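You operate a simulated robot arm through the tools that you are given. There is no shell and no other tool.

You are at the controls of a simulated robot arm. One attempt, no reset.

TASK
Ready the leading scooter for a passenger: aisle-side peg out, side stand up, seat latched, shock absorber lever at 3.

It is judged by the outcome, as a careful person would: the job done as asked, and still so three seconds after it is handed in. It fails if anything else is knocked over, pushed out of place, dropped, spilled or broken.

THE ROBOT
A 6-joint arm with a two-finger gripper, fixed in place. Base frame: the origin is at the foot of the arm, x ahead of it, y to its left, z up. Lengths are in mm, angles in rad, forces in N, time in s.
Its first joint turns from -2.897 to 2.897 rad. Payload 2.45 kg.
Tool frame: the origin (TCP) lies between the finger pads and is the grasp point; the fingertips stand 20 mm ahead of it; z points along the fingers, y is the line along which they close. Largest opening 140 mm; the body of the gripper starts 168 mm behind the TCP.
Orientation is told as [roll, pitch, yaw] about the base's x, y, z axes, in that order, counted from this pose: with the fingers straight down and closing along the base's y, the tool's x points along the base's -x, its y along +y and its z along -z.

THE INTERFACE
- The arm moves only by the tool move_arm. Its argument "moves" is a list of rows, each an object (a shift or turn left out is 0, a gripper value left out holds the last) with "xyz": the shift along the tool's x, y, z in cm, a list of three; "rotation": the turn, a rotation vector about the tool's x, y, z in rad, a list of three; "gripper": the finger opening in cm, from 0 to 14. In form: [{"xyz": [x, y, z], "rotation": [rx, ry, rz], "gripper": gripper}, ...]. A call has 1 to 20 rows; each row shifts and turns the commanded pose from where the row before left it, along the tool's axes as they then stand. Rows are played at 5 a second. More than 50 mm and 0.15 rad between two rows, or a gripper value outside its range, and nothing of the call is played. Where a pose cannot be reached the arm comes as near as it can. A force on the tool above 90 N (or 10 N above the force at the start of the call, whichever is more), or a blocked arm, ends the call early, and 0.2 s more pass. The fingers move at their own pace (about 45 mm/s each) and stop on an object; they squeeze with about 22 N. The grip force told is the motor's: it shows also when the fingers shut on nothing. Time passes only in rows, and 0.2 s behind the last, so rows that do not move let the fingers close. It gives the time, the measured TCP pose, the force on the tool (base axes), the opening and the grip force at its end, in the units of the frame above (readings bear some noise), with the torque about the TCP (base axes, N m) and any sound that the robot's microphone picked up.
- Cameras (640 x 400 px; columns grow to the right, rows downward): "scene" is fixed at [49.6, 650.5, 1353.3]; the picture's right is [-0.57, -0.82, 0.00], its down [-0.22, 0.15, -0.96] and it looks along [0.79, -0.55, -0.27] (base axes); focal length 247 px, centre (320, 200). "wrist" rides on the gripper at [78, 11, -209] in the tool frame; the picture's right is [-0.14, 0.99, 0.00], its down [-0.92, -0.13, -0.37] and it looks along [-0.37, -0.05, 0.93] (tool axes); focal length 280 px, centre (320, 200). There is no depth. A picture from a camera that has moved, and an enlarged one, comes with that camera's place and axes in the base frame and with its lens.
- snapshot(camera): a new picture of that camera. No time passes.
- inspect(camera, box): a new picture of the part [left, top, right, bottom] of that camera's present view, enlarged. No time passes.
- job_done(): hands the job in; it is judged then, once.

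Nothing tells you positions but the pictures and the camera data. Unless the task says otherwise, let go and move clear before handing in.

The tools are called after "Emit:" as a command line: name --argument value ..., lists and objects as JSON in quotes. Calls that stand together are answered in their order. move_arm: Moves the arm, as the interface text tells. Its arguments: {"type":"object","properties":{"moves":{"type":"array","items":{"type":"object","properties":{"xyz":{"type":"array","items":{"type":"number"}},"rotation":{"type":"array","items":{"type":"number"}},"gripper":{"type":"number"}}}}},"required":["moves"]} The other tools are called the same way: snapshot (camera) takes a picture; inspect (camera, box) takes an enlarged picture of a part of a camera's view; job_done () hands the job in.

At the start:

```text
t: 0.0
tcp_pos: [566.6, 11.7, 1497.6]
tool_rot: [0.001, 0.0, 0.0]
contact_force: [-0.4, -0.6, 0.4]
torque: [0.03, 0.0, 0.01]
gripper_width: 140.0
gripper_force: 0.1
```

scene: 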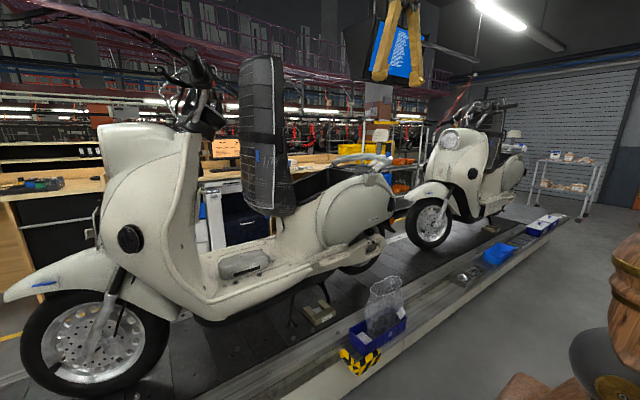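
wrist: 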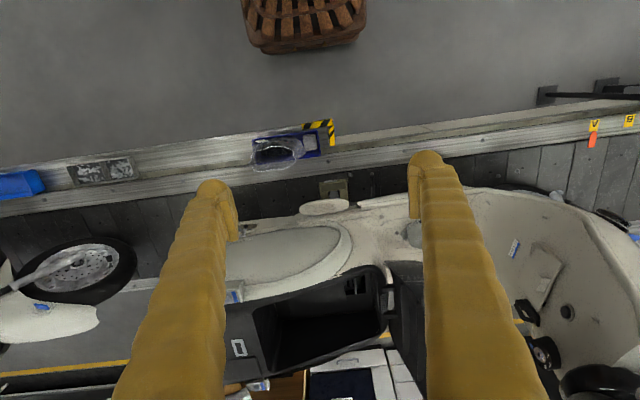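

I see two cream scooters on a platform; the nearer one has its seat standing open over a storage bay. I'll look more closely before moving anything.

Emit:
inspect --camera "scene" --box '[200, 130, 420, 340]'

Emit:
inspect --camera "scene" --box '[0, 40, 320, 400]'

Emit:
inspect --camera "scene" --box '[390, 90, 550, 260]'

Emit:
inspect --camera "wrist" --box '[160, 120, 480, 400]'

```text
1.90 times, centred on (310, 235) of scene
camera zoom: at [49.6, 650.5, 1353.3], right [-0.57, -0.82, 0.0], down [-0.22, 0.15, -0.96], along [0.79, -0.55, -0.27], focal length 471 px, centre (339, 133)
```

zoom: 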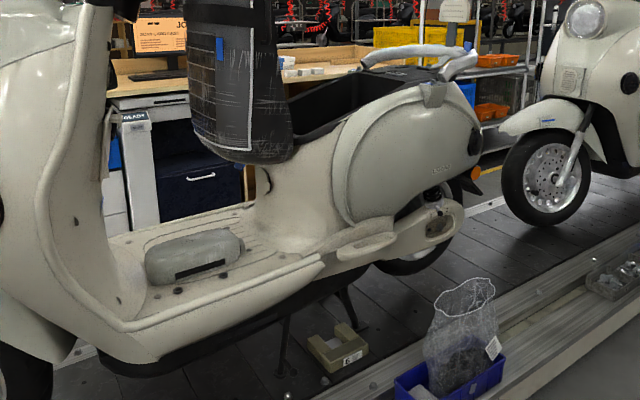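

```text
1.11 times, centred on (160, 220) of scene
camera zoom: at [49.6, 650.5, 1353.3], right [-0.57, -0.82, 0.0], down [-0.22, 0.15, -0.96], along [0.79, -0.55, -0.27], focal length 275 px, centre (498, 178)
```

zoom: 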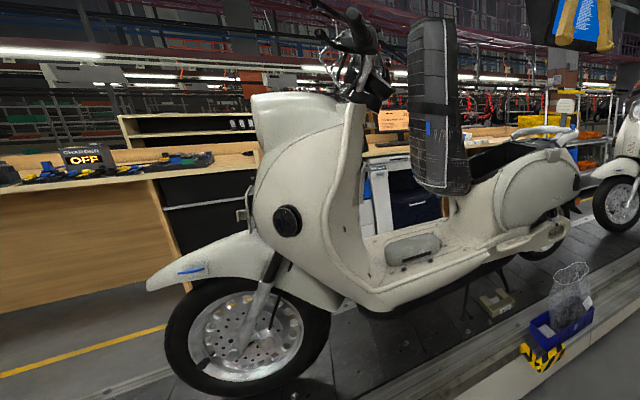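

```text
2.35 times, centred on (470, 175) of scene
camera zoom: at [49.6, 650.5, 1353.3], right [-0.57, -0.82, 0.0], down [-0.22, 0.15, -0.96], along [0.79, -0.55, -0.27], focal length 582 px, centre (-33, 259)
```

zoom: 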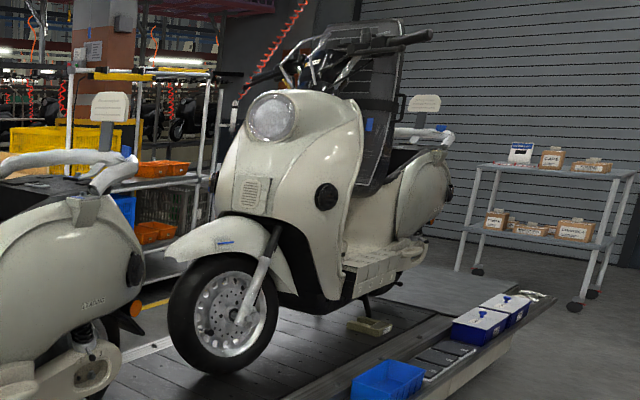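

```text
1.43 times, centred on (320, 260) of wrist
camera zoom: at [487.5, 22.3, 1708.9], right [0.14, 0.99, 0.0], down [0.92, -0.13, 0.37], along [0.37, -0.05, -0.93], focal length 401 px, centre (320, 114)
```

zoom: 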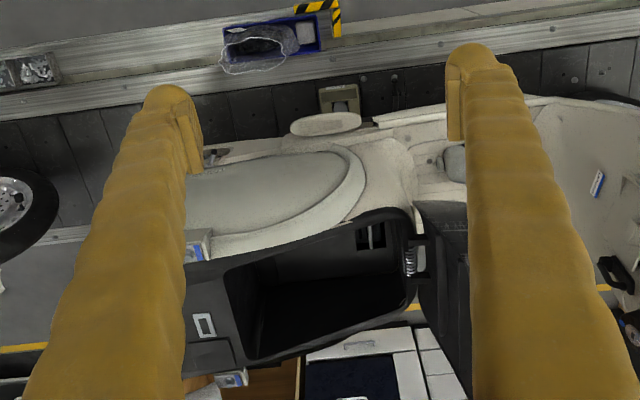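

The near scooter faces +y and heads the line, so its left side, facing the robot, is the aisle side. I'll tilt the tool to look across at that side.

Emit:
move_arm --moves '[{"xyz": [3, 0, 0], "rotation": [0, -0.14, 0]}, {"xyz": [3, 0, 0], "rotation": [0, -0.14, 0]}, {"xyz": [3, 0, 0], "rotation": [0, -0.14, 0]}, {"xyz": [3, 0, 0], "rotation": [0, -0.14, 0]}, {"xyz": [3, 0, 0], "rotation": [0, -0.14, 0]}, {"xyz": [3, 0, 0], "rotation": [0, -0.14, 0]}]'

Emit:
snapshot --camera "wrist"

Emit:
snapshot --camera "scene"

```text
t: 1.4
tcp_pos: [402.2, 12.9, 1437.6]
tool_rot: [0.0, -0.84, -0.001]
contact_force: [-0.1, 0.3, -0.4]
torque: [-0.02, 0.04, -0.01]
gripper_width: 140.2
gripper_force: 0.1
```

```text
taken
camera wrist: at [193.8, 23.7, 1519.8], right [0.09, 0.99, 0.1], down [0.34, -0.13, 0.93], along [0.94, -0.05, -0.35], focal length 280 px, centre (320, 200)
```

wrist: 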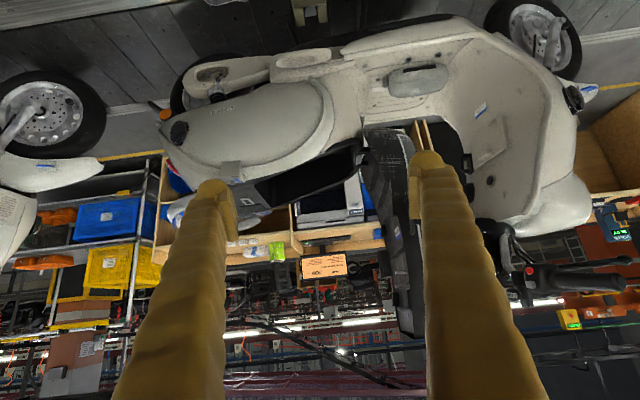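

```text
taken
```

scene: 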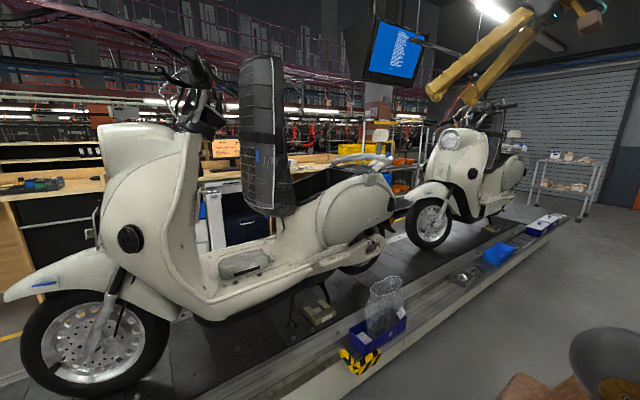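

The wrist view now shows the scooter side upside down, and there's a display screen in the background. I'll enlarge both.

Emit:
inspect --camera "wrist" --box '[150, 30, 370, 170]'

Emit:
inspect --camera "scene" --box '[340, 10, 430, 90]'

Emit:
inspect --camera "wrist" --box '[270, 0, 470, 120]'

Emit:
inspect --camera "scene" --box '[310, 200, 410, 290]'

```text
2.86 times, centred on (260, 100) of wrist
camera zoom: at [193.8, 23.7, 1519.8], right [0.09, 0.99, 0.1], down [0.34, -0.13, 0.93], along [0.94, -0.05, -0.35], focal length 801 px, centre (491, 486)
```

zoom: 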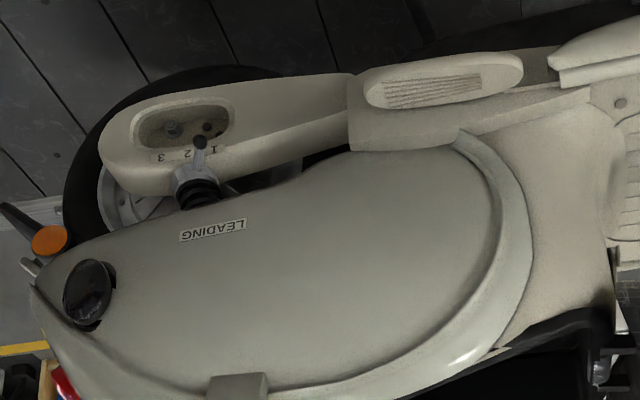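

```text
5.00 times, centred on (385, 50) of scene
camera zoom: at [49.6, 650.5, 1353.3], right [-0.57, -0.82, 0.0], down [-0.22, 0.15, -0.96], along [0.79, -0.55, -0.27], focal length 1236 px, centre (-5, 950)
```

zoom: 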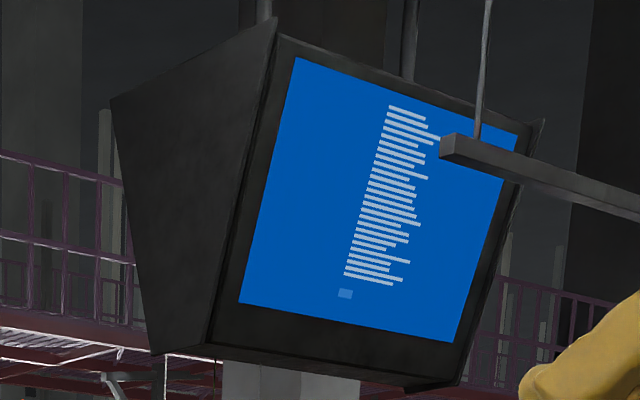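

```text
3.20 times, centred on (370, 60) of wrist
camera zoom: at [193.8, 23.7, 1519.8], right [0.09, 0.99, 0.1], down [0.34, -0.13, 0.93], along [0.94, -0.05, -0.35], focal length 897 px, centre (160, 648)
```

zoom: 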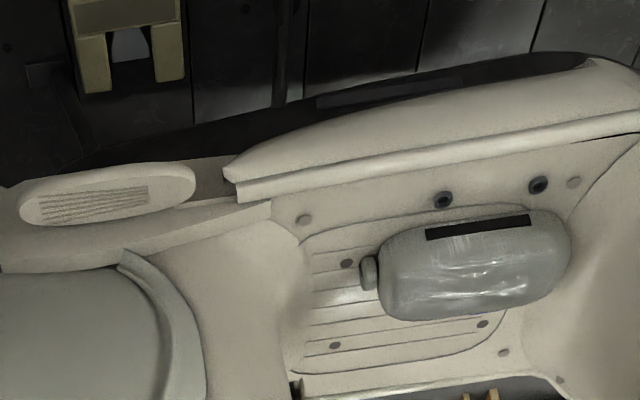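

```text
4.44 times, centred on (360, 245) of scene
camera zoom: at [49.6, 650.5, 1353.3], right [-0.57, -0.82, 0.0], down [-0.22, 0.15, -0.96], along [0.79, -0.55, -0.27], focal length 1099 px, centre (142, 0)
```

zoom: 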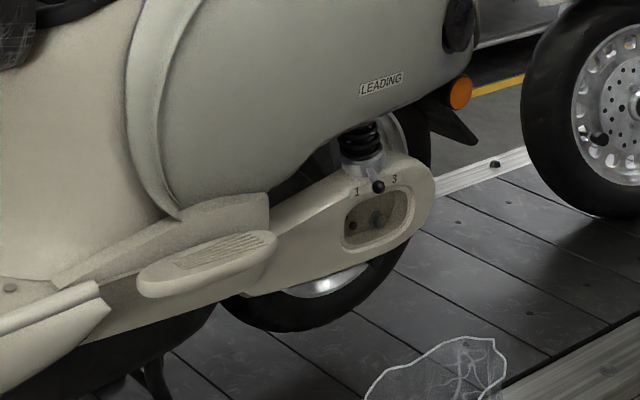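

The near scooter carries a "LEADING" tag. Its ribbed peg is at the side, the shock lever has a 1/2/3 scale at the rear swingarm, and a loose jug sits on the floorboard. I'll roll the wrist over so the camera sits above the tool and the view is upright.

Emit:
move_arm --moves '[{"rotation": [0, 0, 0.149]}, {"rotation": [0, 0, 0.149]}, {"rotation": [0, 0, 0.149]}, {"rotation": [0, 0, 0.149]}, {"rotation": [0, 0, 0.149]}, {"rotation": [0, 0, 0.149]}, {"rotation": [0, 0, 0.149]}, {"rotation": [0, 0, 0.149]}, {"rotation": [0, 0, 0.149]}, {"rotation": [0, 0, 0.149]}, {"rotation": [0, 0, 0.149]}, {"rotation": [0, 0, 0.149]}, {"rotation": [0, 0, 0.149]}, {"rotation": [0, 0, 0.149]}, {"rotation": [0, 0, 0.149]}, {"rotation": [0, 0, 0.149]}, {"rotation": [0, 0, 0.149]}, {"rotation": [0, 0, 0.149]}, {"rotation": [0, 0, 0.149]}, {"rotation": [0, 0, 0.149]}]'

Emit:
snapshot --camera "wrist"

```text
t: 5.6
tcp_pos: [400.7, 6.0, 1437.9]
tool_rot: [0.168, 0.827, -2.903]
contact_force: [0.0, 0.1, -0.6]
torque: [0.03, 0.03, 0.02]
gripper_width: 139.9
gripper_force: 0.0
out of reach, approached as far as the arm can: row 20
```

```text
taken
camera wrist: at [298.7, 5.7, 1638.1], right [0.02, -1.0, 0.01], down [-0.89, -0.02, -0.45], along [0.45, 0.0, -0.9], focal length 280 px, centre (320, 200)
```

wrist: 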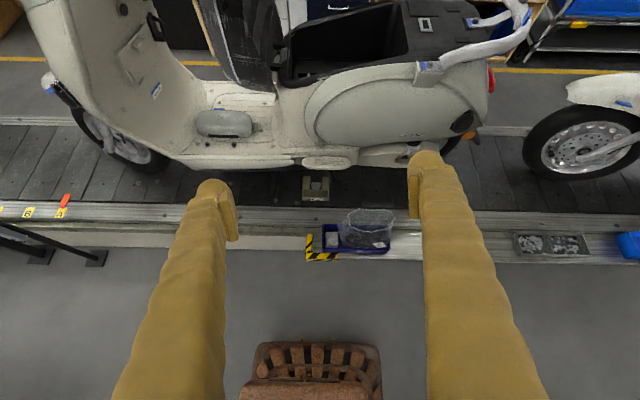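

The upright view works. From three views I estimate the peg near (881, -15, 775), the lever knob near (915, -312, 768), and the seat running up from about (1090, 250, 960) to z≈1630. I'll lower the arm to look at the left side, keeping it well back.

Emit:
move_arm --moves '[{"xyz": [-2.66, 0.17, 3.66]}, {"xyz": [-2.66, 0.17, 3.66]}, {"xyz": [-2.66, 0.17, 3.66]}, {"xyz": [-2.66, 0.17, 3.66]}, {"xyz": [-2.66, 0.17, 3.66]}, {"xyz": [-2.66, 0.17, 3.66]}, {"xyz": [-2.66, 0.17, 3.66]}, {"xyz": [-2.66, 0.17, 3.66]}, {"xyz": [-2.66, 0.17, 3.66]}, {"xyz": [-2.66, 0.17, 3.66]}, {"rotation": [0, 0.13, 0]}, {"rotation": [0, 0.13, 0]}, {"rotation": [0, 0.13, 0]}, {"rotation": [0, 0.13, 0]}]'

Emit:
snapshot --camera "wrist"

Emit:
snapshot --camera "scene"

```text
t: 8.6
tcp_pos: [654.0, -95.7, 1191.6]
tool_rot: [0.506, 1.323, -2.541]
contact_force: [-0.4, -0.5, 0.0]
torque: [0.03, 0.01, 0.02]
gripper_width: 139.9
gripper_force: 0.1
out of reach, approached as far as the arm can: row 7, 8, 9, 10, 11, 12, 13, 14
```

```text
taken
camera wrist: at [467.2, -112.5, 1314.4], right [0.08, -1.0, -0.02], down [-0.56, -0.03, -0.83], along [0.83, 0.07, -0.56], focal length 280 px, centre (320, 200)
```

wrist: 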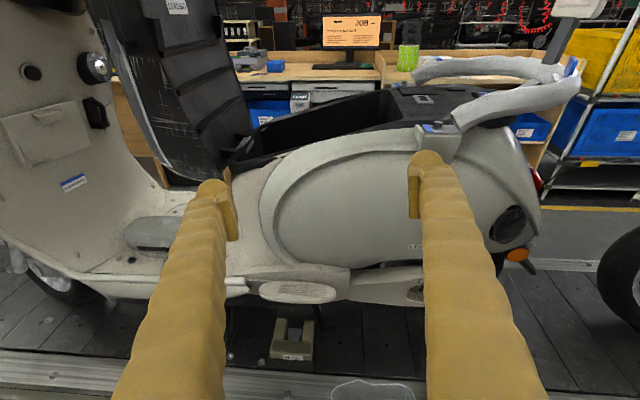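

```text
taken
```

scene: 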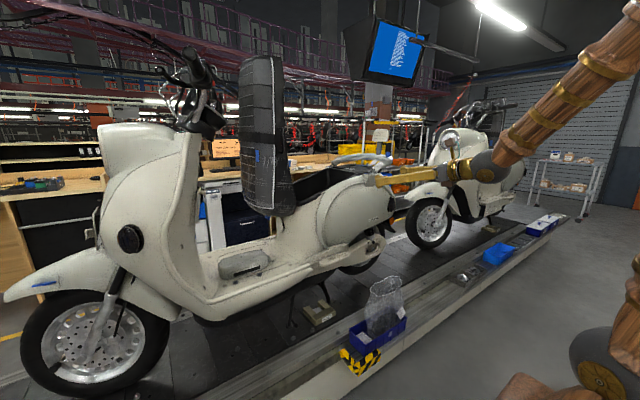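

I now have a good side view, and a job screen is visible on the bench. I'll enlarge the details.

Emit:
inspect --camera "wrist" --box '[300, 0, 400, 80]'

Emit:
inspect --camera "wrist" --box '[200, 250, 440, 400]'

Emit:
inspect --camera "wrist" --box '[80, 0, 300, 200]'

Emit:
inspect --camera "wrist" --box '[220, 50, 600, 280]'

```text
5.00 times, centred on (350, 40) of wrist
camera zoom: at [467.2, -112.5, 1314.4], right [0.08, -1.0, -0.02], down [-0.56, -0.03, -0.83], along [0.83, 0.07, -0.56], focal length 1402 px, centre (170, 1000)
```

zoom: 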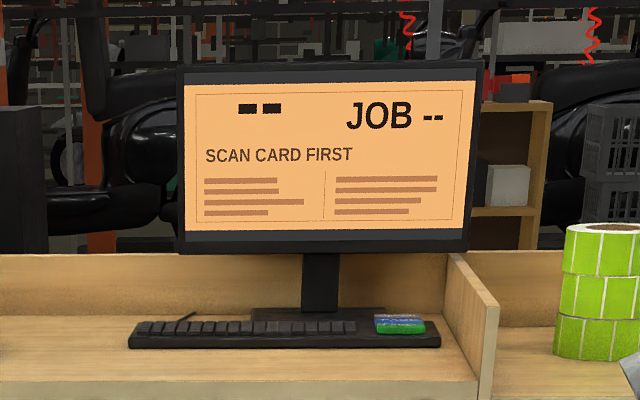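

```text
2.67 times, centred on (320, 325) of wrist
camera zoom: at [467.2, -112.5, 1314.4], right [0.08, -1.0, -0.02], down [-0.56, -0.03, -0.83], along [0.83, 0.07, -0.56], focal length 748 px, centre (320, -133)
```

zoom: 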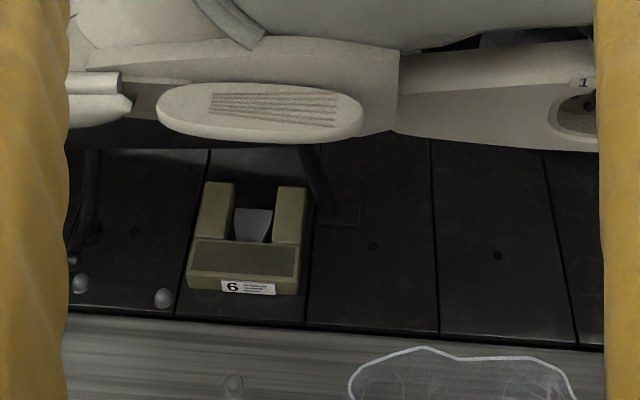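

```text
2.00 times, centred on (190, 100) of wrist
camera zoom: at [467.2, -112.5, 1314.4], right [0.08, -1.0, -0.02], down [-0.56, -0.03, -0.83], along [0.83, 0.07, -0.56], focal length 561 px, centre (580, 400)
```

zoom: 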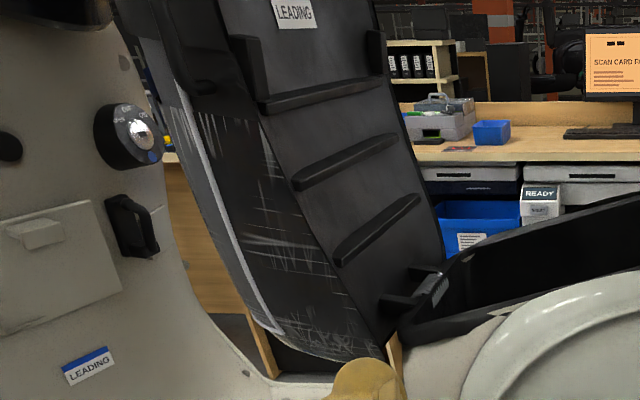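

```text
1.68 times, centred on (410, 165) of wrist
camera zoom: at [467.2, -112.5, 1314.4], right [0.08, -1.0, -0.02], down [-0.56, -0.03, -0.83], along [0.83, 0.07, -0.56], focal length 472 px, centre (168, 259)
```

zoom: 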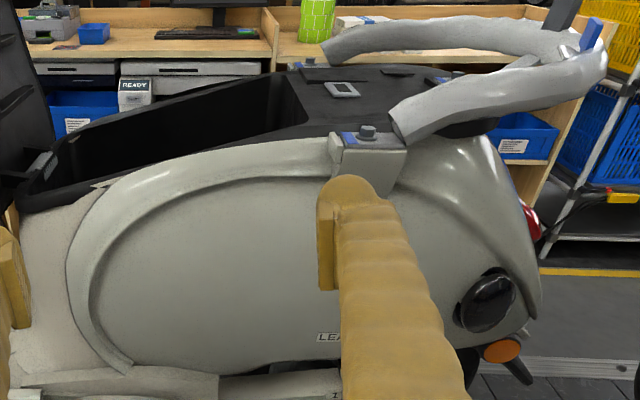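

The job screen is unrelated. The "6" block near the stands needs a closer, lower look, so I'll descend straight down well clear of the scooter.

Emit:
move_arm --moves '[{"xyz": [-4.16, -0.51, 0.92]}, {"xyz": [-4.16, -0.51, 0.92]}, {"xyz": [-4.16, -0.51, 0.92]}, {"xyz": [-4.16, -0.51, 0.92]}, {"xyz": [-4.16, -0.51, 0.92]}, {"xyz": [-4.16, -0.51, 0.92]}]'

Emit:
snapshot --camera "wrist"

```text
t: 10.0
tcp_pos: [756.7, -135.1, 997.7]
tool_rot: [0.503, 1.322, -2.54]
contact_force: [0.2, -0.2, -0.8]
torque: [0.0, 0.01, -0.03]
gripper_width: 140.0
gripper_force: 0.0
out of reach, approached as far as the arm can: row 1, 2, 3, 4, 5, 6
```

```text
taken
camera wrist: at [570.6, -151.0, 1120.4], right [0.08, -1.0, -0.02], down [-0.56, -0.03, -0.83], along [0.83, 0.07, -0.56], focal length 280 px, centre (320, 200)
```

wrist: 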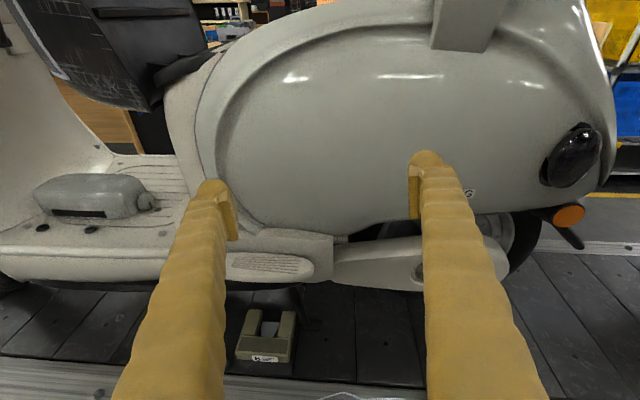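

The arm slid outward instead of dropping straight, so I'm near a reach or joint limit. A small test will show how the commanded pose is tracked.

Emit:
move_arm --moves '[{"rotation": [0, 0, -0.1]}, {"rotation": [0, 0, -0.1]}, {"rotation": [0, 0, -0.1]}]'

Emit:
snapshot --camera "scene"

```text
t: 10.8
tcp_pos: [756.7, -135.3, 997.6]
tool_rot: [1.081, 1.098, -1.935]
contact_force: [0.0, 0.1, 0.1]
torque: [-0.01, -0.01, 0.01]
gripper_width: 140.3
gripper_force: 0.1
```

```text
taken
```

scene: 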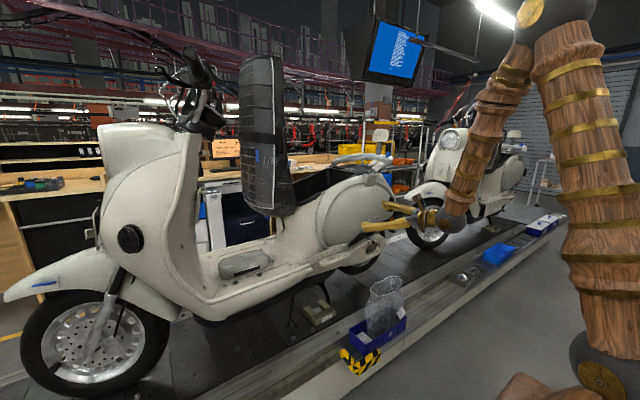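

Backing off the wrist roll cured it: the limit was joint 6. I'll move down and slightly back for a low side view of the stand, staying above the jar, whose top is around z=660.

Emit:
move_arm --moves '[{"xyz": [-3.59, -2.55, -1.03]}, {"xyz": [-3.59, -2.55, -1.03]}, {"xyz": [-3.59, -2.55, -1.03]}, {"xyz": [-3.59, -2.55, -1.03]}, {"xyz": [-3.59, -2.55, -1.03]}]'

Emit:
snapshot --camera "wrist"

```text
t: 12.0
tcp_pos: [768.8, -145.1, 807.0]
tool_rot: [1.082, 1.1, -1.932]
contact_force: [0.6, -0.7, 0.4]
torque: [0.02, -0.03, -0.02]
gripper_width: 139.9
gripper_force: 0.0
out of reach, approached as far as the arm can: row 1, 2, 3, 4, 5
```

```text
taken
camera wrist: at [579.2, -138.6, 926.5], right [0.14, -0.95, 0.27], down [-0.53, -0.3, -0.79], along [0.84, -0.04, -0.54], focal length 280 px, centre (320, 200)
```

wrist: 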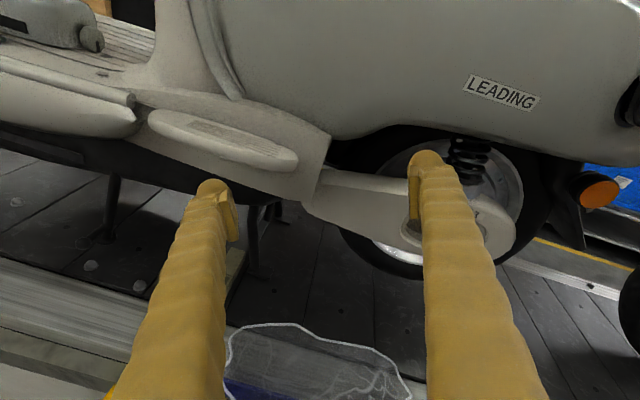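

The arm won't retract closer than x≈765 at this attitude, but the view is useful. I'll enlarge the stand, peg and lever.

Emit:
inspect --camera "wrist" --box '[60, 130, 300, 300]'

Emit:
inspect --camera "wrist" --box '[360, 100, 560, 280]'

Emit:
inspect --camera "scene" --box '[260, 250, 350, 340]'

```text
2.35 times, centred on (180, 215) of wrist
camera zoom: at [579.2, -138.6, 926.5], right [0.14, -0.95, 0.27], down [-0.53, -0.3, -0.79], along [0.84, -0.04, -0.54], focal length 660 px, centre (649, 165)
```

zoom: 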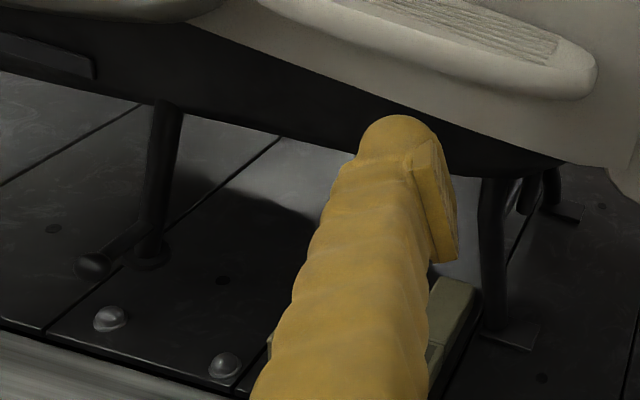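

```text
2.22 times, centred on (460, 190) of wrist
camera zoom: at [579.2, -138.6, 926.5], right [0.14, -0.95, 0.27], down [-0.53, -0.3, -0.79], along [0.84, -0.04, -0.54], focal length 623 px, centre (9, 222)
```

zoom: 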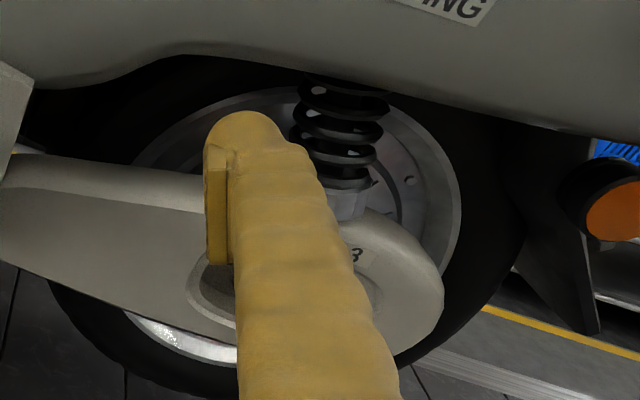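

```text
4.44 times, centred on (305, 295) of scene
camera zoom: at [49.6, 650.5, 1353.3], right [-0.57, -0.82, 0.0], down [-0.22, 0.15, -0.96], along [0.79, -0.55, -0.27], focal length 1099 px, centre (387, -222)
```

zoom: 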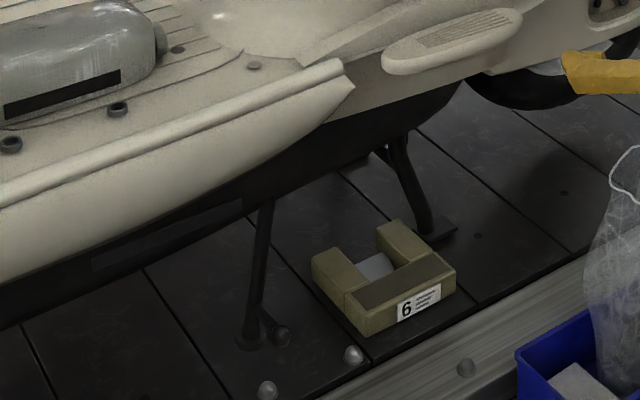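

Here's how I read it now. The side stand is the front thin leg, with its foot near (937, 211, 456), a kick spur near (885, 202, 498) and the pivot under the belly. The centre stand behind it and the loose "6" block should stay untouched. I'll zoom on the peg next.

Emit:
inspect --camera "wrist" --box '[120, 80, 340, 210]'

Emit:
inspect --camera "scene" --box '[305, 225, 365, 275]'

Emit:
inspect --camera "scene" --box '[355, 215, 405, 260]'

```text
2.91 times, centred on (230, 145) of wrist
camera zoom: at [579.2, -138.6, 926.5], right [0.14, -0.95, 0.27], down [-0.53, -0.3, -0.79], along [0.84, -0.04, -0.54], focal length 816 px, centre (582, 360)
```

zoom: 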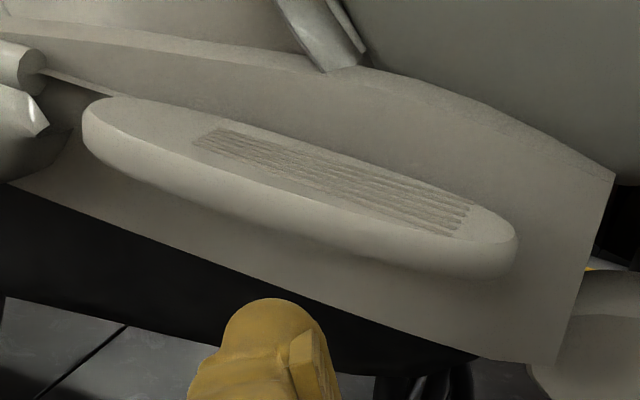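

```text
8.00 times, centred on (335, 250) of scene
camera zoom: at [49.6, 650.5, 1353.3], right [-0.57, -0.82, 0.0], down [-0.22, 0.15, -0.96], along [0.79, -0.55, -0.27], focal length 1978 px, centre (200, -200)
```

zoom: 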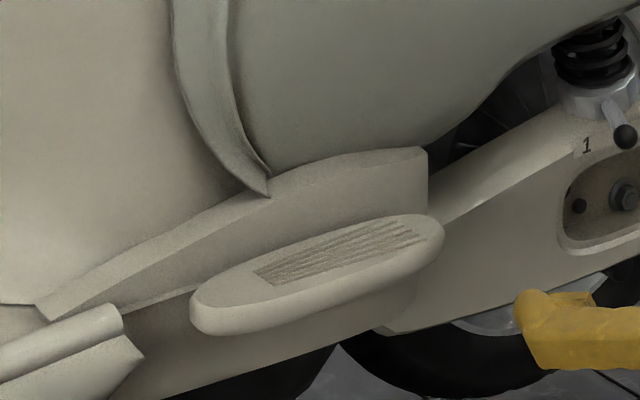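

```text
8.89 times, centred on (380, 238) of scene
camera zoom: at [49.6, 650.5, 1353.3], right [-0.57, -0.82, 0.0], down [-0.22, 0.15, -0.96], along [0.79, -0.55, -0.27], focal length 2198 px, centre (-213, -133)
```

zoom: 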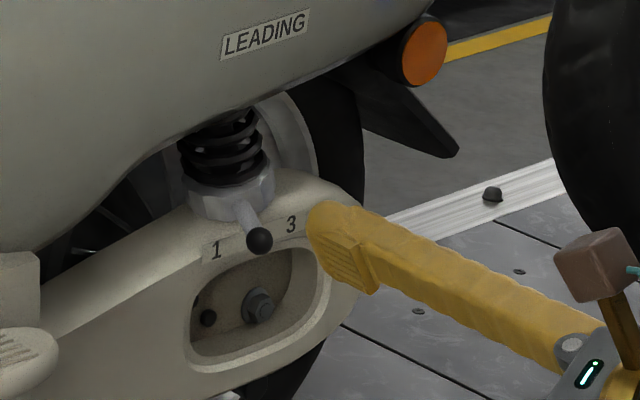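

The peg is a slab from about y=-112 (ribbed free end) to y=+73 (plain pivot end) at x≈880, z≈765, with its tread on top. It appears to swing outward about its front end. I'll do the side stand first, so I'm backing up and unrolling the wrist.

Emit:
move_arm --moves '[{"xyz": [3.62, 0.87, -1.98]}, {"xyz": [3.62, 0.87, -1.98]}, {"xyz": [3.62, 0.87, -1.98]}, {"xyz": [3.62, 0.87, -1.98]}, {"xyz": [3.62, 0.87, -1.98]}]'

Emit:
move_arm --moves '[{"rotation": [0, 0, -0.149]}, {"rotation": [0, 0, -0.149]}, {"rotation": [0, 0, -0.149]}, {"rotation": [0, 0, -0.149]}, {"rotation": [0, 0, -0.149]}, {"rotation": [0, 0, -0.149]}, {"rotation": [0, 0, -0.149]}, {"rotation": [0, 0, -0.149]}, {"rotation": [0, 0, -0.149]}, {"rotation": [0, 0, -0.149]}, {"rotation": [0, 0, -0.149]}, {"rotation": [0, 0, -0.149]}, {"rotation": [0, 0, -0.149]}, {"rotation": [0, 0, -0.149]}, {"rotation": [0, 0, -0.149]}, {"rotation": [0, 0, -0.149]}, {"rotation": [0, 0, -0.149]}, {"rotation": [0, 0, -0.149]}]'

```text
t: 13.2
tcp_pos: [753.1, -132.2, 1010.5]
tool_rot: [1.075, 1.1, -1.939]
contact_force: [0.5, -0.7, 0.5]
torque: [-0.02, -0.02, 0.0]
gripper_width: 140.1
gripper_force: 0.1
out of reach, approached as far as the arm can: row 1, 2, 3, 4, 5
```

```text
t: 17.0
tcp_pos: [753.8, -132.8, 1010.3]
tool_rot: [0.154, -1.354, -0.078]
contact_force: [0.3, 0.5, -0.7]
torque: [0.0, 0.03, 0.0]
gripper_width: 140.0
gripper_force: 0.1
```

Unrolled. I'll pitch to about 48° from vertical, slide across to y≈240 and come down in front of the side stand with the tip at x≈760, for a close look.

Emit:
move_arm --moves '[{"rotation": [0.02, 0.13, 0]}, {"rotation": [0.02, 0.13, 0]}, {"rotation": [0.02, 0.13, 0]}, {"rotation": [0.02, 0.13, 0]}, {"xyz": [0, 4.66, 0]}, {"xyz": [0, 4.66, 0]}, {"xyz": [0, 4.66, 0]}, {"xyz": [0, 4.66, 0]}, {"xyz": [0, 4.66, 0]}, {"xyz": [0, 4.66, 0]}, {"xyz": [0, 4.66, 0]}, {"xyz": [0, 4.66, 0]}]'

Emit:
move_arm --moves '[{"xyz": [3.45, 0, 3.08]}, {"xyz": [3.45, 0, 3.08]}, {"xyz": [3.45, 0, 3.08]}, {"xyz": [3.45, 0, 3.08]}, {"xyz": [3.45, 0, 3.08]}, {"xyz": [3.45, 0, 3.08]}]'

Emit:
snapshot --camera "wrist"

Emit:
snapshot --camera "scene"

```text
t: 19.6
tcp_pos: [731.1, 65.0, 979.3]
tool_rot: [0.006, -0.771, 0.126]
contact_force: [-0.6, 0.5, 0.0]
torque: [0.03, 0.02, -0.01]
gripper_width: 140.3
gripper_force: 0.1
out of reach, approached as far as the arm can: row 7, 8, 9, 10, 11, 12
```

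```text
t: 21.0
tcp_pos: [724.9, 6.9, 780.7]
tool_rot: [0.059, -0.758, 0.08]
contact_force: [0.0, -0.3, -0.1]
torque: [0.0, 0.0, 0.0]
gripper_width: 139.8
gripper_force: 0.1
out of reach, approached as far as the arm can: row 1, 2, 3, 4, 5, 6
```

```text
taken
camera wrist: at [525.6, -11.9, 879.8], right [-0.02, 0.99, 0.14], down [0.43, -0.12, 0.9], along [0.9, 0.08, -0.42], focal length 280 px, centre (320, 200)
```

wrist: 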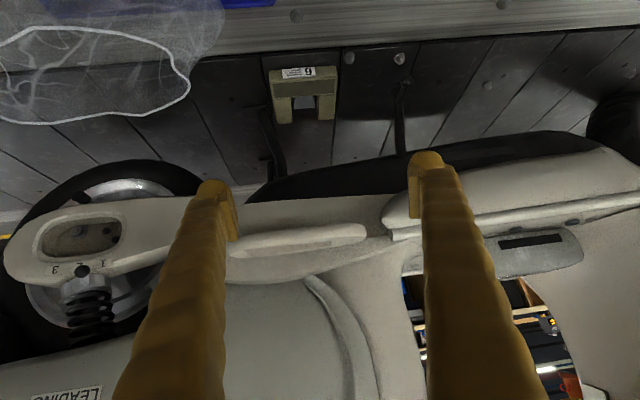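

```text
taken
```

scene: 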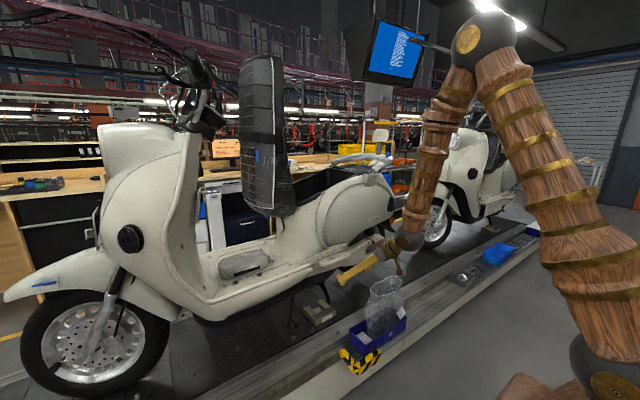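

Motion along +y stalled, so another joint limit is in play; the unrolled wrist may be sitting at its other stop. I'll test with a small roll the other way before trying again.

Emit:
move_arm --moves '[{"rotation": [0, 0, 0.15]}, {"rotation": [0, 0, 0.15]}, {"xyz": [0, 2, 0]}, {"xyz": [0, 2, 0]}, {"xyz": [0, 2, 0]}]'

```text
t: 22.2
tcp_pos: [741.9, 8.7, 811.6]
tool_rot: [0.296, -0.723, -0.282]
contact_force: [1.1, 0.5, 0.2]
torque: [-0.05, -0.03, 0.01]
gripper_width: 139.9
gripper_force: 0.1
out of reach, approached as far as the arm can: row 1, 2, 3, 4, 5
```

Emit:
move_arm --moves '[{"rotation": [0, 0, -0.15]}, {"rotation": [0, 0, -0.15]}, {"rotation": [0, 0, -0.15]}, {"rotation": [0, 0, -0.15]}]'

Emit:
snapshot --camera "scene"

```text
t: 23.2
tcp_pos: [743.6, 0.4, 820.2]
tool_rot: [0.021, -0.768, 0.106]
contact_force: [0.6, 0.2, -0.1]
torque: [-0.01, 0.01, -0.01]
gripper_width: 140.1
gripper_force: 0.0
out of reach, approached as far as the arm can: row 1, 2, 3, 4
```

```text
taken
```

scene: 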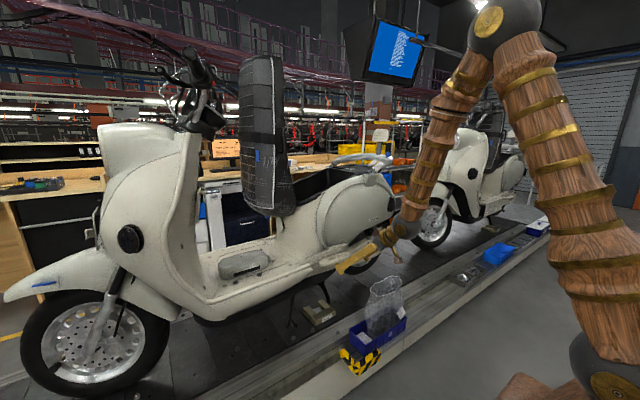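

Emit:
inspect --camera "scene" --box '[320, 0, 640, 400]'

Emit:
inspect --camera "scene" --box '[320, 180, 450, 290]'

```text
1.00 times, centred on (480, 200) of scene (not enlarged: the box is as wide or as high as the picture)
camera zoom: at [49.6, 650.5, 1353.3], right [-0.57, -0.82, 0.0], down [-0.22, 0.15, -0.96], along [0.79, -0.55, -0.27], focal length 247 px, centre (160, 200)
```

zoom: 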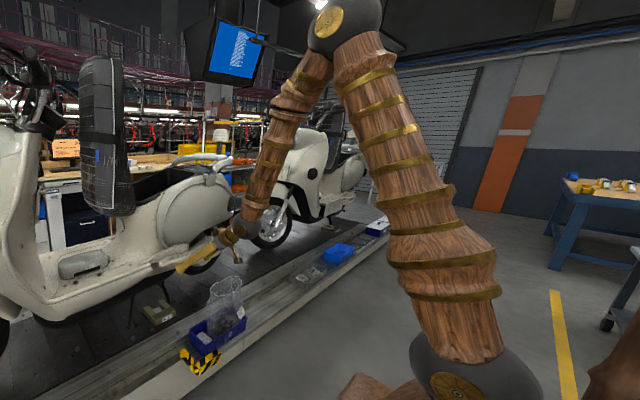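

```text
3.64 times, centred on (385, 235) of scene
camera zoom: at [49.6, 650.5, 1353.3], right [-0.57, -0.82, 0.0], down [-0.22, 0.15, -0.96], along [0.79, -0.55, -0.27], focal length 899 px, centre (84, 73)
```

zoom: 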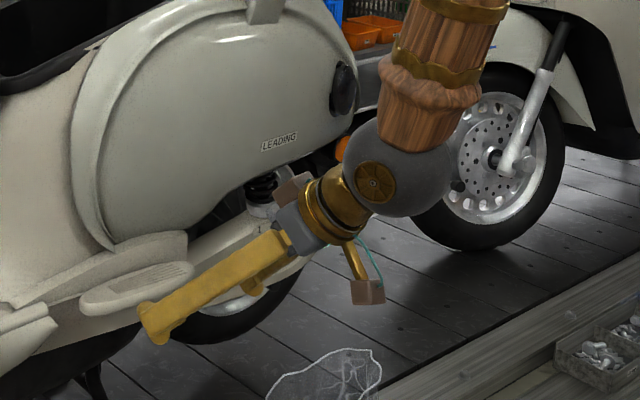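

I've worked out the wrist limits: a spherical wrist whose roll joint is near its negative stop here, so the flipped roll with the camera on top is mid-range in this configuration. I'll roll back to flipped, which also gives an upright picture.

Emit:
move_arm --moves '[{"rotation": [0, 0, 0.149]}, {"rotation": [0, 0, 0.149]}, {"rotation": [0, 0, 0.149]}, {"rotation": [0, 0, 0.149]}, {"rotation": [0, 0, 0.149]}, {"rotation": [0, 0, 0.149]}, {"rotation": [0, 0, 0.149]}, {"rotation": [0, 0, 0.149]}, {"rotation": [0, 0, 0.149]}, {"rotation": [0, 0, 0.149]}, {"rotation": [0, 0, 0.149]}, {"rotation": [0, 0, 0.149]}, {"rotation": [0, 0, 0.149]}, {"rotation": [0, 0, 0.149]}, {"rotation": [0, 0, 0.149]}, {"rotation": [0, 0, 0.149]}, {"rotation": [0, 0, 0.149]}, {"rotation": [0, 0, 0.149]}, {"rotation": [0, 0, 0.149]}, {"rotation": [0, 0, 0.149]}]'

Emit:
snapshot --camera "wrist"

```text
t: 27.4
tcp_pos: [744.7, 1.7, 820.3]
tool_rot: [0.13, 0.76, -2.82]
contact_force: [0.3, -0.4, 0.4]
torque: [0.03, -0.02, 0.0]
gripper_width: 140.0
gripper_force: 0.1
```

```text
taken
camera wrist: at [656.4, -10.6, 1026.8], right [0.13, -0.99, 0.0], down [-0.92, -0.12, -0.38], along [0.38, 0.05, -0.92], focal length 280 px, centre (320, 200)
```

wrist: 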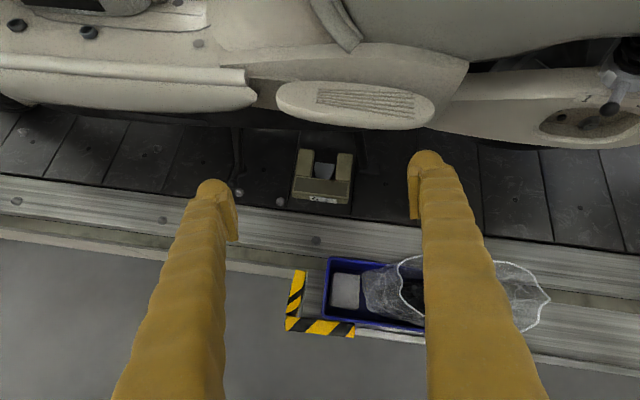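

Every row was reachable that time. I'll square up the tool, shift to y≈270 in front of the stand and descend to about z=620, outside the floorboard edge at x≈905.

Emit:
move_arm --moves '[{"rotation": [-0.045, 0, 0.115], "gripper": 6}, {"rotation": [-0.045, 0, 0.115]}, {"xyz": [0, -4.47, 0]}, {"xyz": [0, -4.47, 0]}, {"xyz": [0, -4.47, 0]}, {"xyz": [0, -4.47, 0]}, {"xyz": [0, -4.47, 0]}, {"xyz": [0, -4.47, 0]}]'

Emit:
snapshot --camera "wrist"

```text
t: 29.2
tcp_pos: [758.9, 111.6, 902.1]
tool_rot: [-0.14, 0.728, -3.129]
contact_force: [-1.2, 0.3, -0.2]
torque: [0.0, 0.01, 0.0]
gripper_width: 60.0
gripper_force: 0.1
out of reach, approached as far as the arm can: row 1, 2, 3, 4, 5, 6, 7, 8
```

```text
taken
camera wrist: at [681.9, 70.6, 1108.7], right [0.0, -0.98, -0.2], down [-0.94, 0.06, -0.33], along [0.33, 0.19, -0.92], focal length 280 px, centre (320, 200)
```

wrist: 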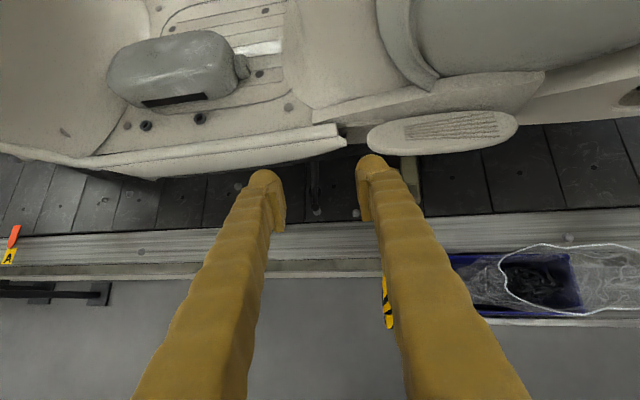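

The forearm-roll limit means the tool must lean toward +y when bent upward, so I'll yaw it about 30° to +y, which suits the stand. I'll close the fingers and descend to a standoff point outside the kick spur.

Emit:
move_arm --moves '[{"rotation": [0.055, -0.019, -0.1], "gripper": 0}, {"rotation": [0.055, -0.019, -0.1]}, {"rotation": [0.055, -0.019, -0.1]}, {"rotation": [0.055, -0.019, -0.1]}, {}]'

```text
t: 30.4
tcp_pos: [759.5, 109.7, 902.1]
tool_rot: [0.026, 0.681, -2.599]
contact_force: [-0.1, 0.5, 0.3]
torque: [-0.01, -0.02, 0.02]
gripper_width: 0.1
gripper_force: 22.5
```

Emit:
move_arm --moves '[{"xyz": [-1.88, -0.98, 4.19]}, {"xyz": [-1.88, -0.98, 4.19]}, {"xyz": [-1.88, -0.98, 4.19]}, {"xyz": [-1.88, -0.98, 4.19]}, {"xyz": [-1.88, -0.98, 4.19]}, {"xyz": [-1.88, -0.98, 4.19]}, {"xyz": [-1.88, -0.98, 4.19]}]'

Emit:
snapshot --camera "wrist"

Emit:
snapshot --camera "scene"

```text
t: 32.0
tcp_pos: [800.2, 205.0, 588.2]
tool_rot: [0.025, 0.684, -2.597]
contact_force: [0.3, 0.5, 0.7]
torque: [0.02, 0.02, 0.03]
gripper_width: 0.0
gripper_force: 22.1
```

```text
taken
camera wrist: at [741.6, 162.9, 802.0], right [0.41, -0.91, -0.07], down [-0.88, -0.37, -0.3], along [0.25, 0.18, -0.95], focal length 280 px, centre (320, 200)
```

wrist: 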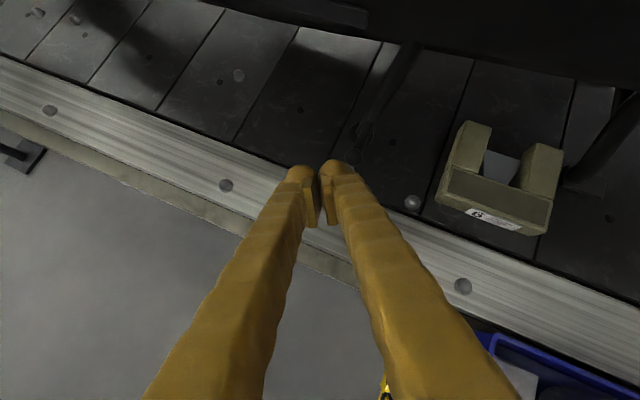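

```text
taken
```

scene: 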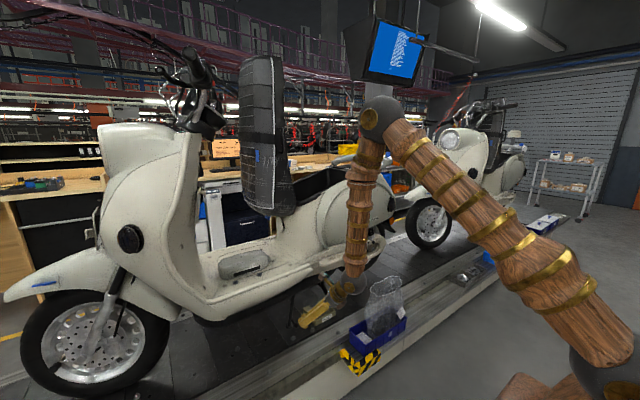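

I'm at the standoff point. I'll zoom on the stand in both views to fix the spur position.

Emit:
inspect --camera "wrist" --box '[290, 20, 450, 220]'

Emit:
inspect --camera "scene" --box '[260, 255, 350, 345]'

```text
2.00 times, centred on (370, 120) of wrist
camera zoom: at [741.6, 162.9, 802.0], right [0.41, -0.91, -0.07], down [-0.88, -0.37, -0.3], along [0.25, 0.18, -0.95], focal length 561 px, centre (220, 360)
```

zoom: 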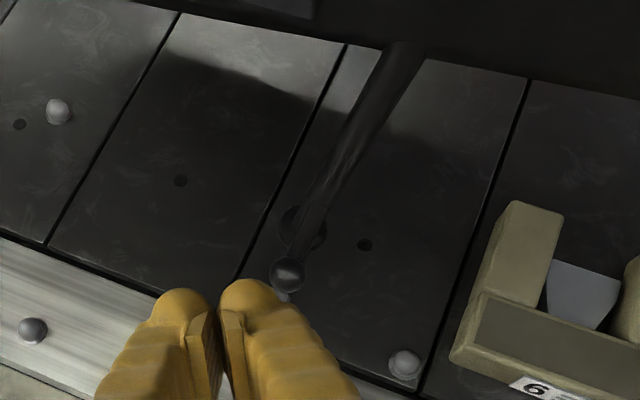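

```text
4.44 times, centred on (305, 300) of scene
camera zoom: at [49.6, 650.5, 1353.3], right [-0.57, -0.82, 0.0], down [-0.22, 0.15, -0.96], along [0.79, -0.55, -0.27], focal length 1099 px, centre (387, -244)
```

zoom: 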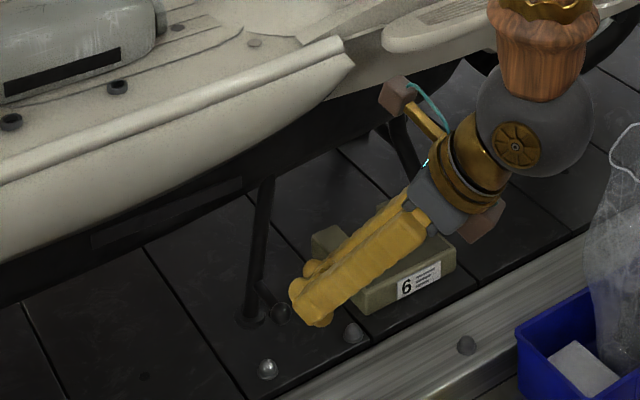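

The spur ball is at about (881, 204, 504). I'll slide the closed fingertips down on its front (+y) side, leaving about 2 cm of clearance.

Emit:
move_arm --moves '[{"xyz": [0, -0.8, 2.2]}, {"xyz": [0, 0, 4.5]}, {"xyz": [0, 0, 4.3]}]'

Emit:
inspect --camera "wrist" --box '[250, 60, 410, 220]'

Emit:
inspect --camera "scene" --box '[260, 255, 350, 345]'

```text
t: 32.8
tcp_pos: [855.8, 243.1, 504.0]
tool_rot: [0.028, 0.684, -2.598]
contact_force: [0.2, -0.4, -0.5]
torque: [0.01, -0.03, 0.01]
gripper_width: 0.1
gripper_force: 22.1
```

```text
2.50 times, centred on (330, 140) of wrist
camera zoom: at [797.8, 202.3, 717.5], right [0.41, -0.91, -0.07], down [-0.88, -0.37, -0.3], along [0.25, 0.18, -0.95], focal length 701 px, centre (295, 350)
```

zoom: 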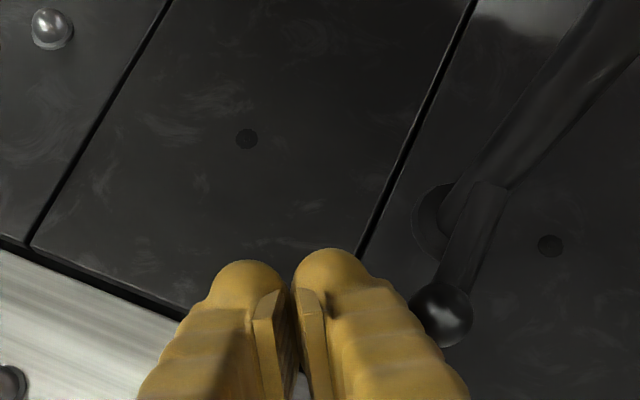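

```text
4.44 times, centred on (305, 300) of scene
camera zoom: at [49.6, 650.5, 1353.3], right [-0.57, -0.82, 0.0], down [-0.22, 0.15, -0.96], along [0.79, -0.55, -0.27], focal length 1099 px, centre (387, -244)
```

zoom: 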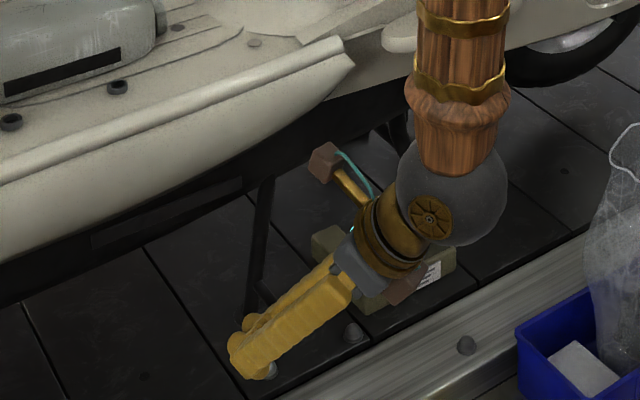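

The fingertips sit in front of the spur with nothing touched. I'll push it rearward (-y) along its arc in small steps, checking as I go.

Emit:
move_arm --moves '[{"xyz": [-0.88, 2.29, -1.02]}, {"xyz": [-1.21, 1.9, -0.27]}, {"xyz": [-0.95, 1.86, -0.54]}]'

Emit:
inspect --camera "wrist" --box '[250, 20, 450, 220]'

Emit:
inspect --camera "scene" --box '[260, 255, 350, 345]'

```text
t: 33.6
tcp_pos: [857.6, 174.6, 500.9]
tool_rot: [0.025, 0.681, -2.598]
contact_force: [-0.3, 0.4, -0.3]
torque: [0.03, 0.03, 0.02]
gripper_width: 0.3
gripper_force: 22.1
```

```text
2.00 times, centred on (350, 120) of wrist
camera zoom: at [799.7, 133.4, 713.2], right [0.41, -0.91, -0.07], down [-0.88, -0.37, -0.3], along [0.25, 0.18, -0.95], focal length 561 px, centre (260, 360)
```

zoom: 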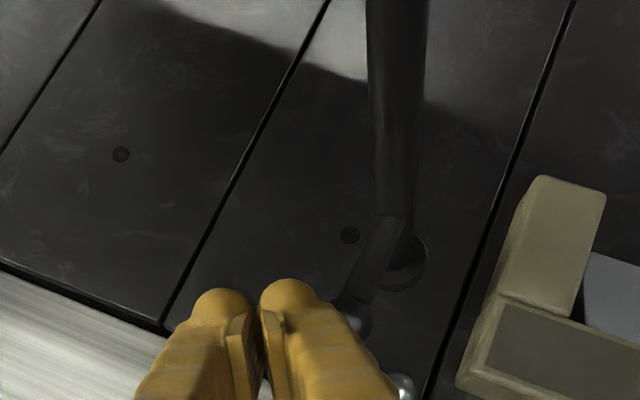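

```text
4.44 times, centred on (305, 300) of scene
camera zoom: at [49.6, 650.5, 1353.3], right [-0.57, -0.82, 0.0], down [-0.22, 0.15, -0.96], along [0.79, -0.55, -0.27], focal length 1099 px, centre (387, -244)
```

zoom: 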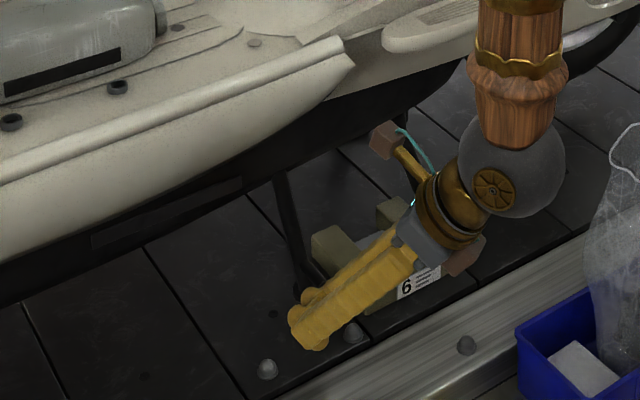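

The stand is swinging rearward freely with almost no resistance. I'll continue along the arc.

Emit:
move_arm --moves '[{"xyz": [-0.73, 1.87, -0.83]}, {"xyz": [-0.48, 1.82, -1.08]}, {"xyz": [-0.21, 1.71, -1.3]}]'

Emit:
inspect --camera "wrist" --box '[250, 20, 450, 220]'

Emit:
inspect --camera "scene" --box '[260, 255, 350, 345]'

```text
t: 34.4
tcp_pos: [857.8, 112.9, 518.9]
tool_rot: [0.029, 0.683, -2.596]
contact_force: [-0.2, -0.9, -1.0]
torque: [0.0, -0.02, 0.01]
gripper_width: 0.0
gripper_force: 22.4
```

```text
2.00 times, centred on (350, 120) of wrist
camera zoom: at [797.8, 72.1, 731.2], right [0.41, -0.91, -0.07], down [-0.88, -0.37, -0.3], along [0.25, 0.18, -0.95], focal length 561 px, centre (260, 360)
```

zoom: 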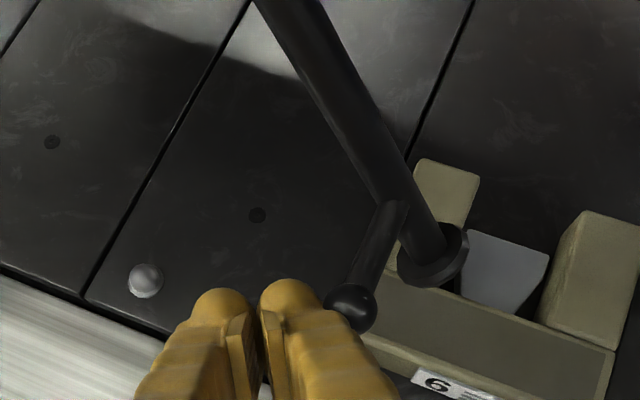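

```text
4.44 times, centred on (305, 300) of scene
camera zoom: at [49.6, 650.5, 1353.3], right [-0.57, -0.82, 0.0], down [-0.22, 0.15, -0.96], along [0.79, -0.55, -0.27], focal length 1099 px, centre (387, -244)
```

zoom: 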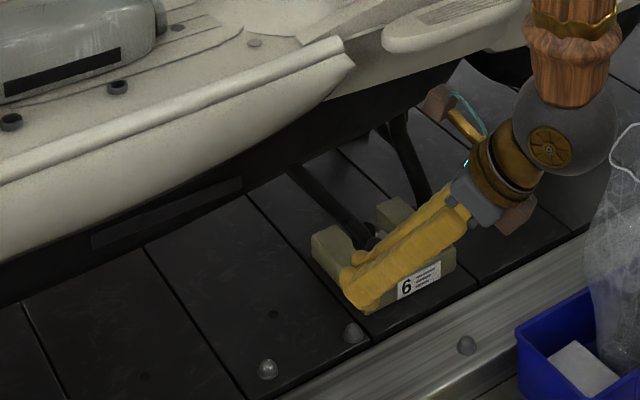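

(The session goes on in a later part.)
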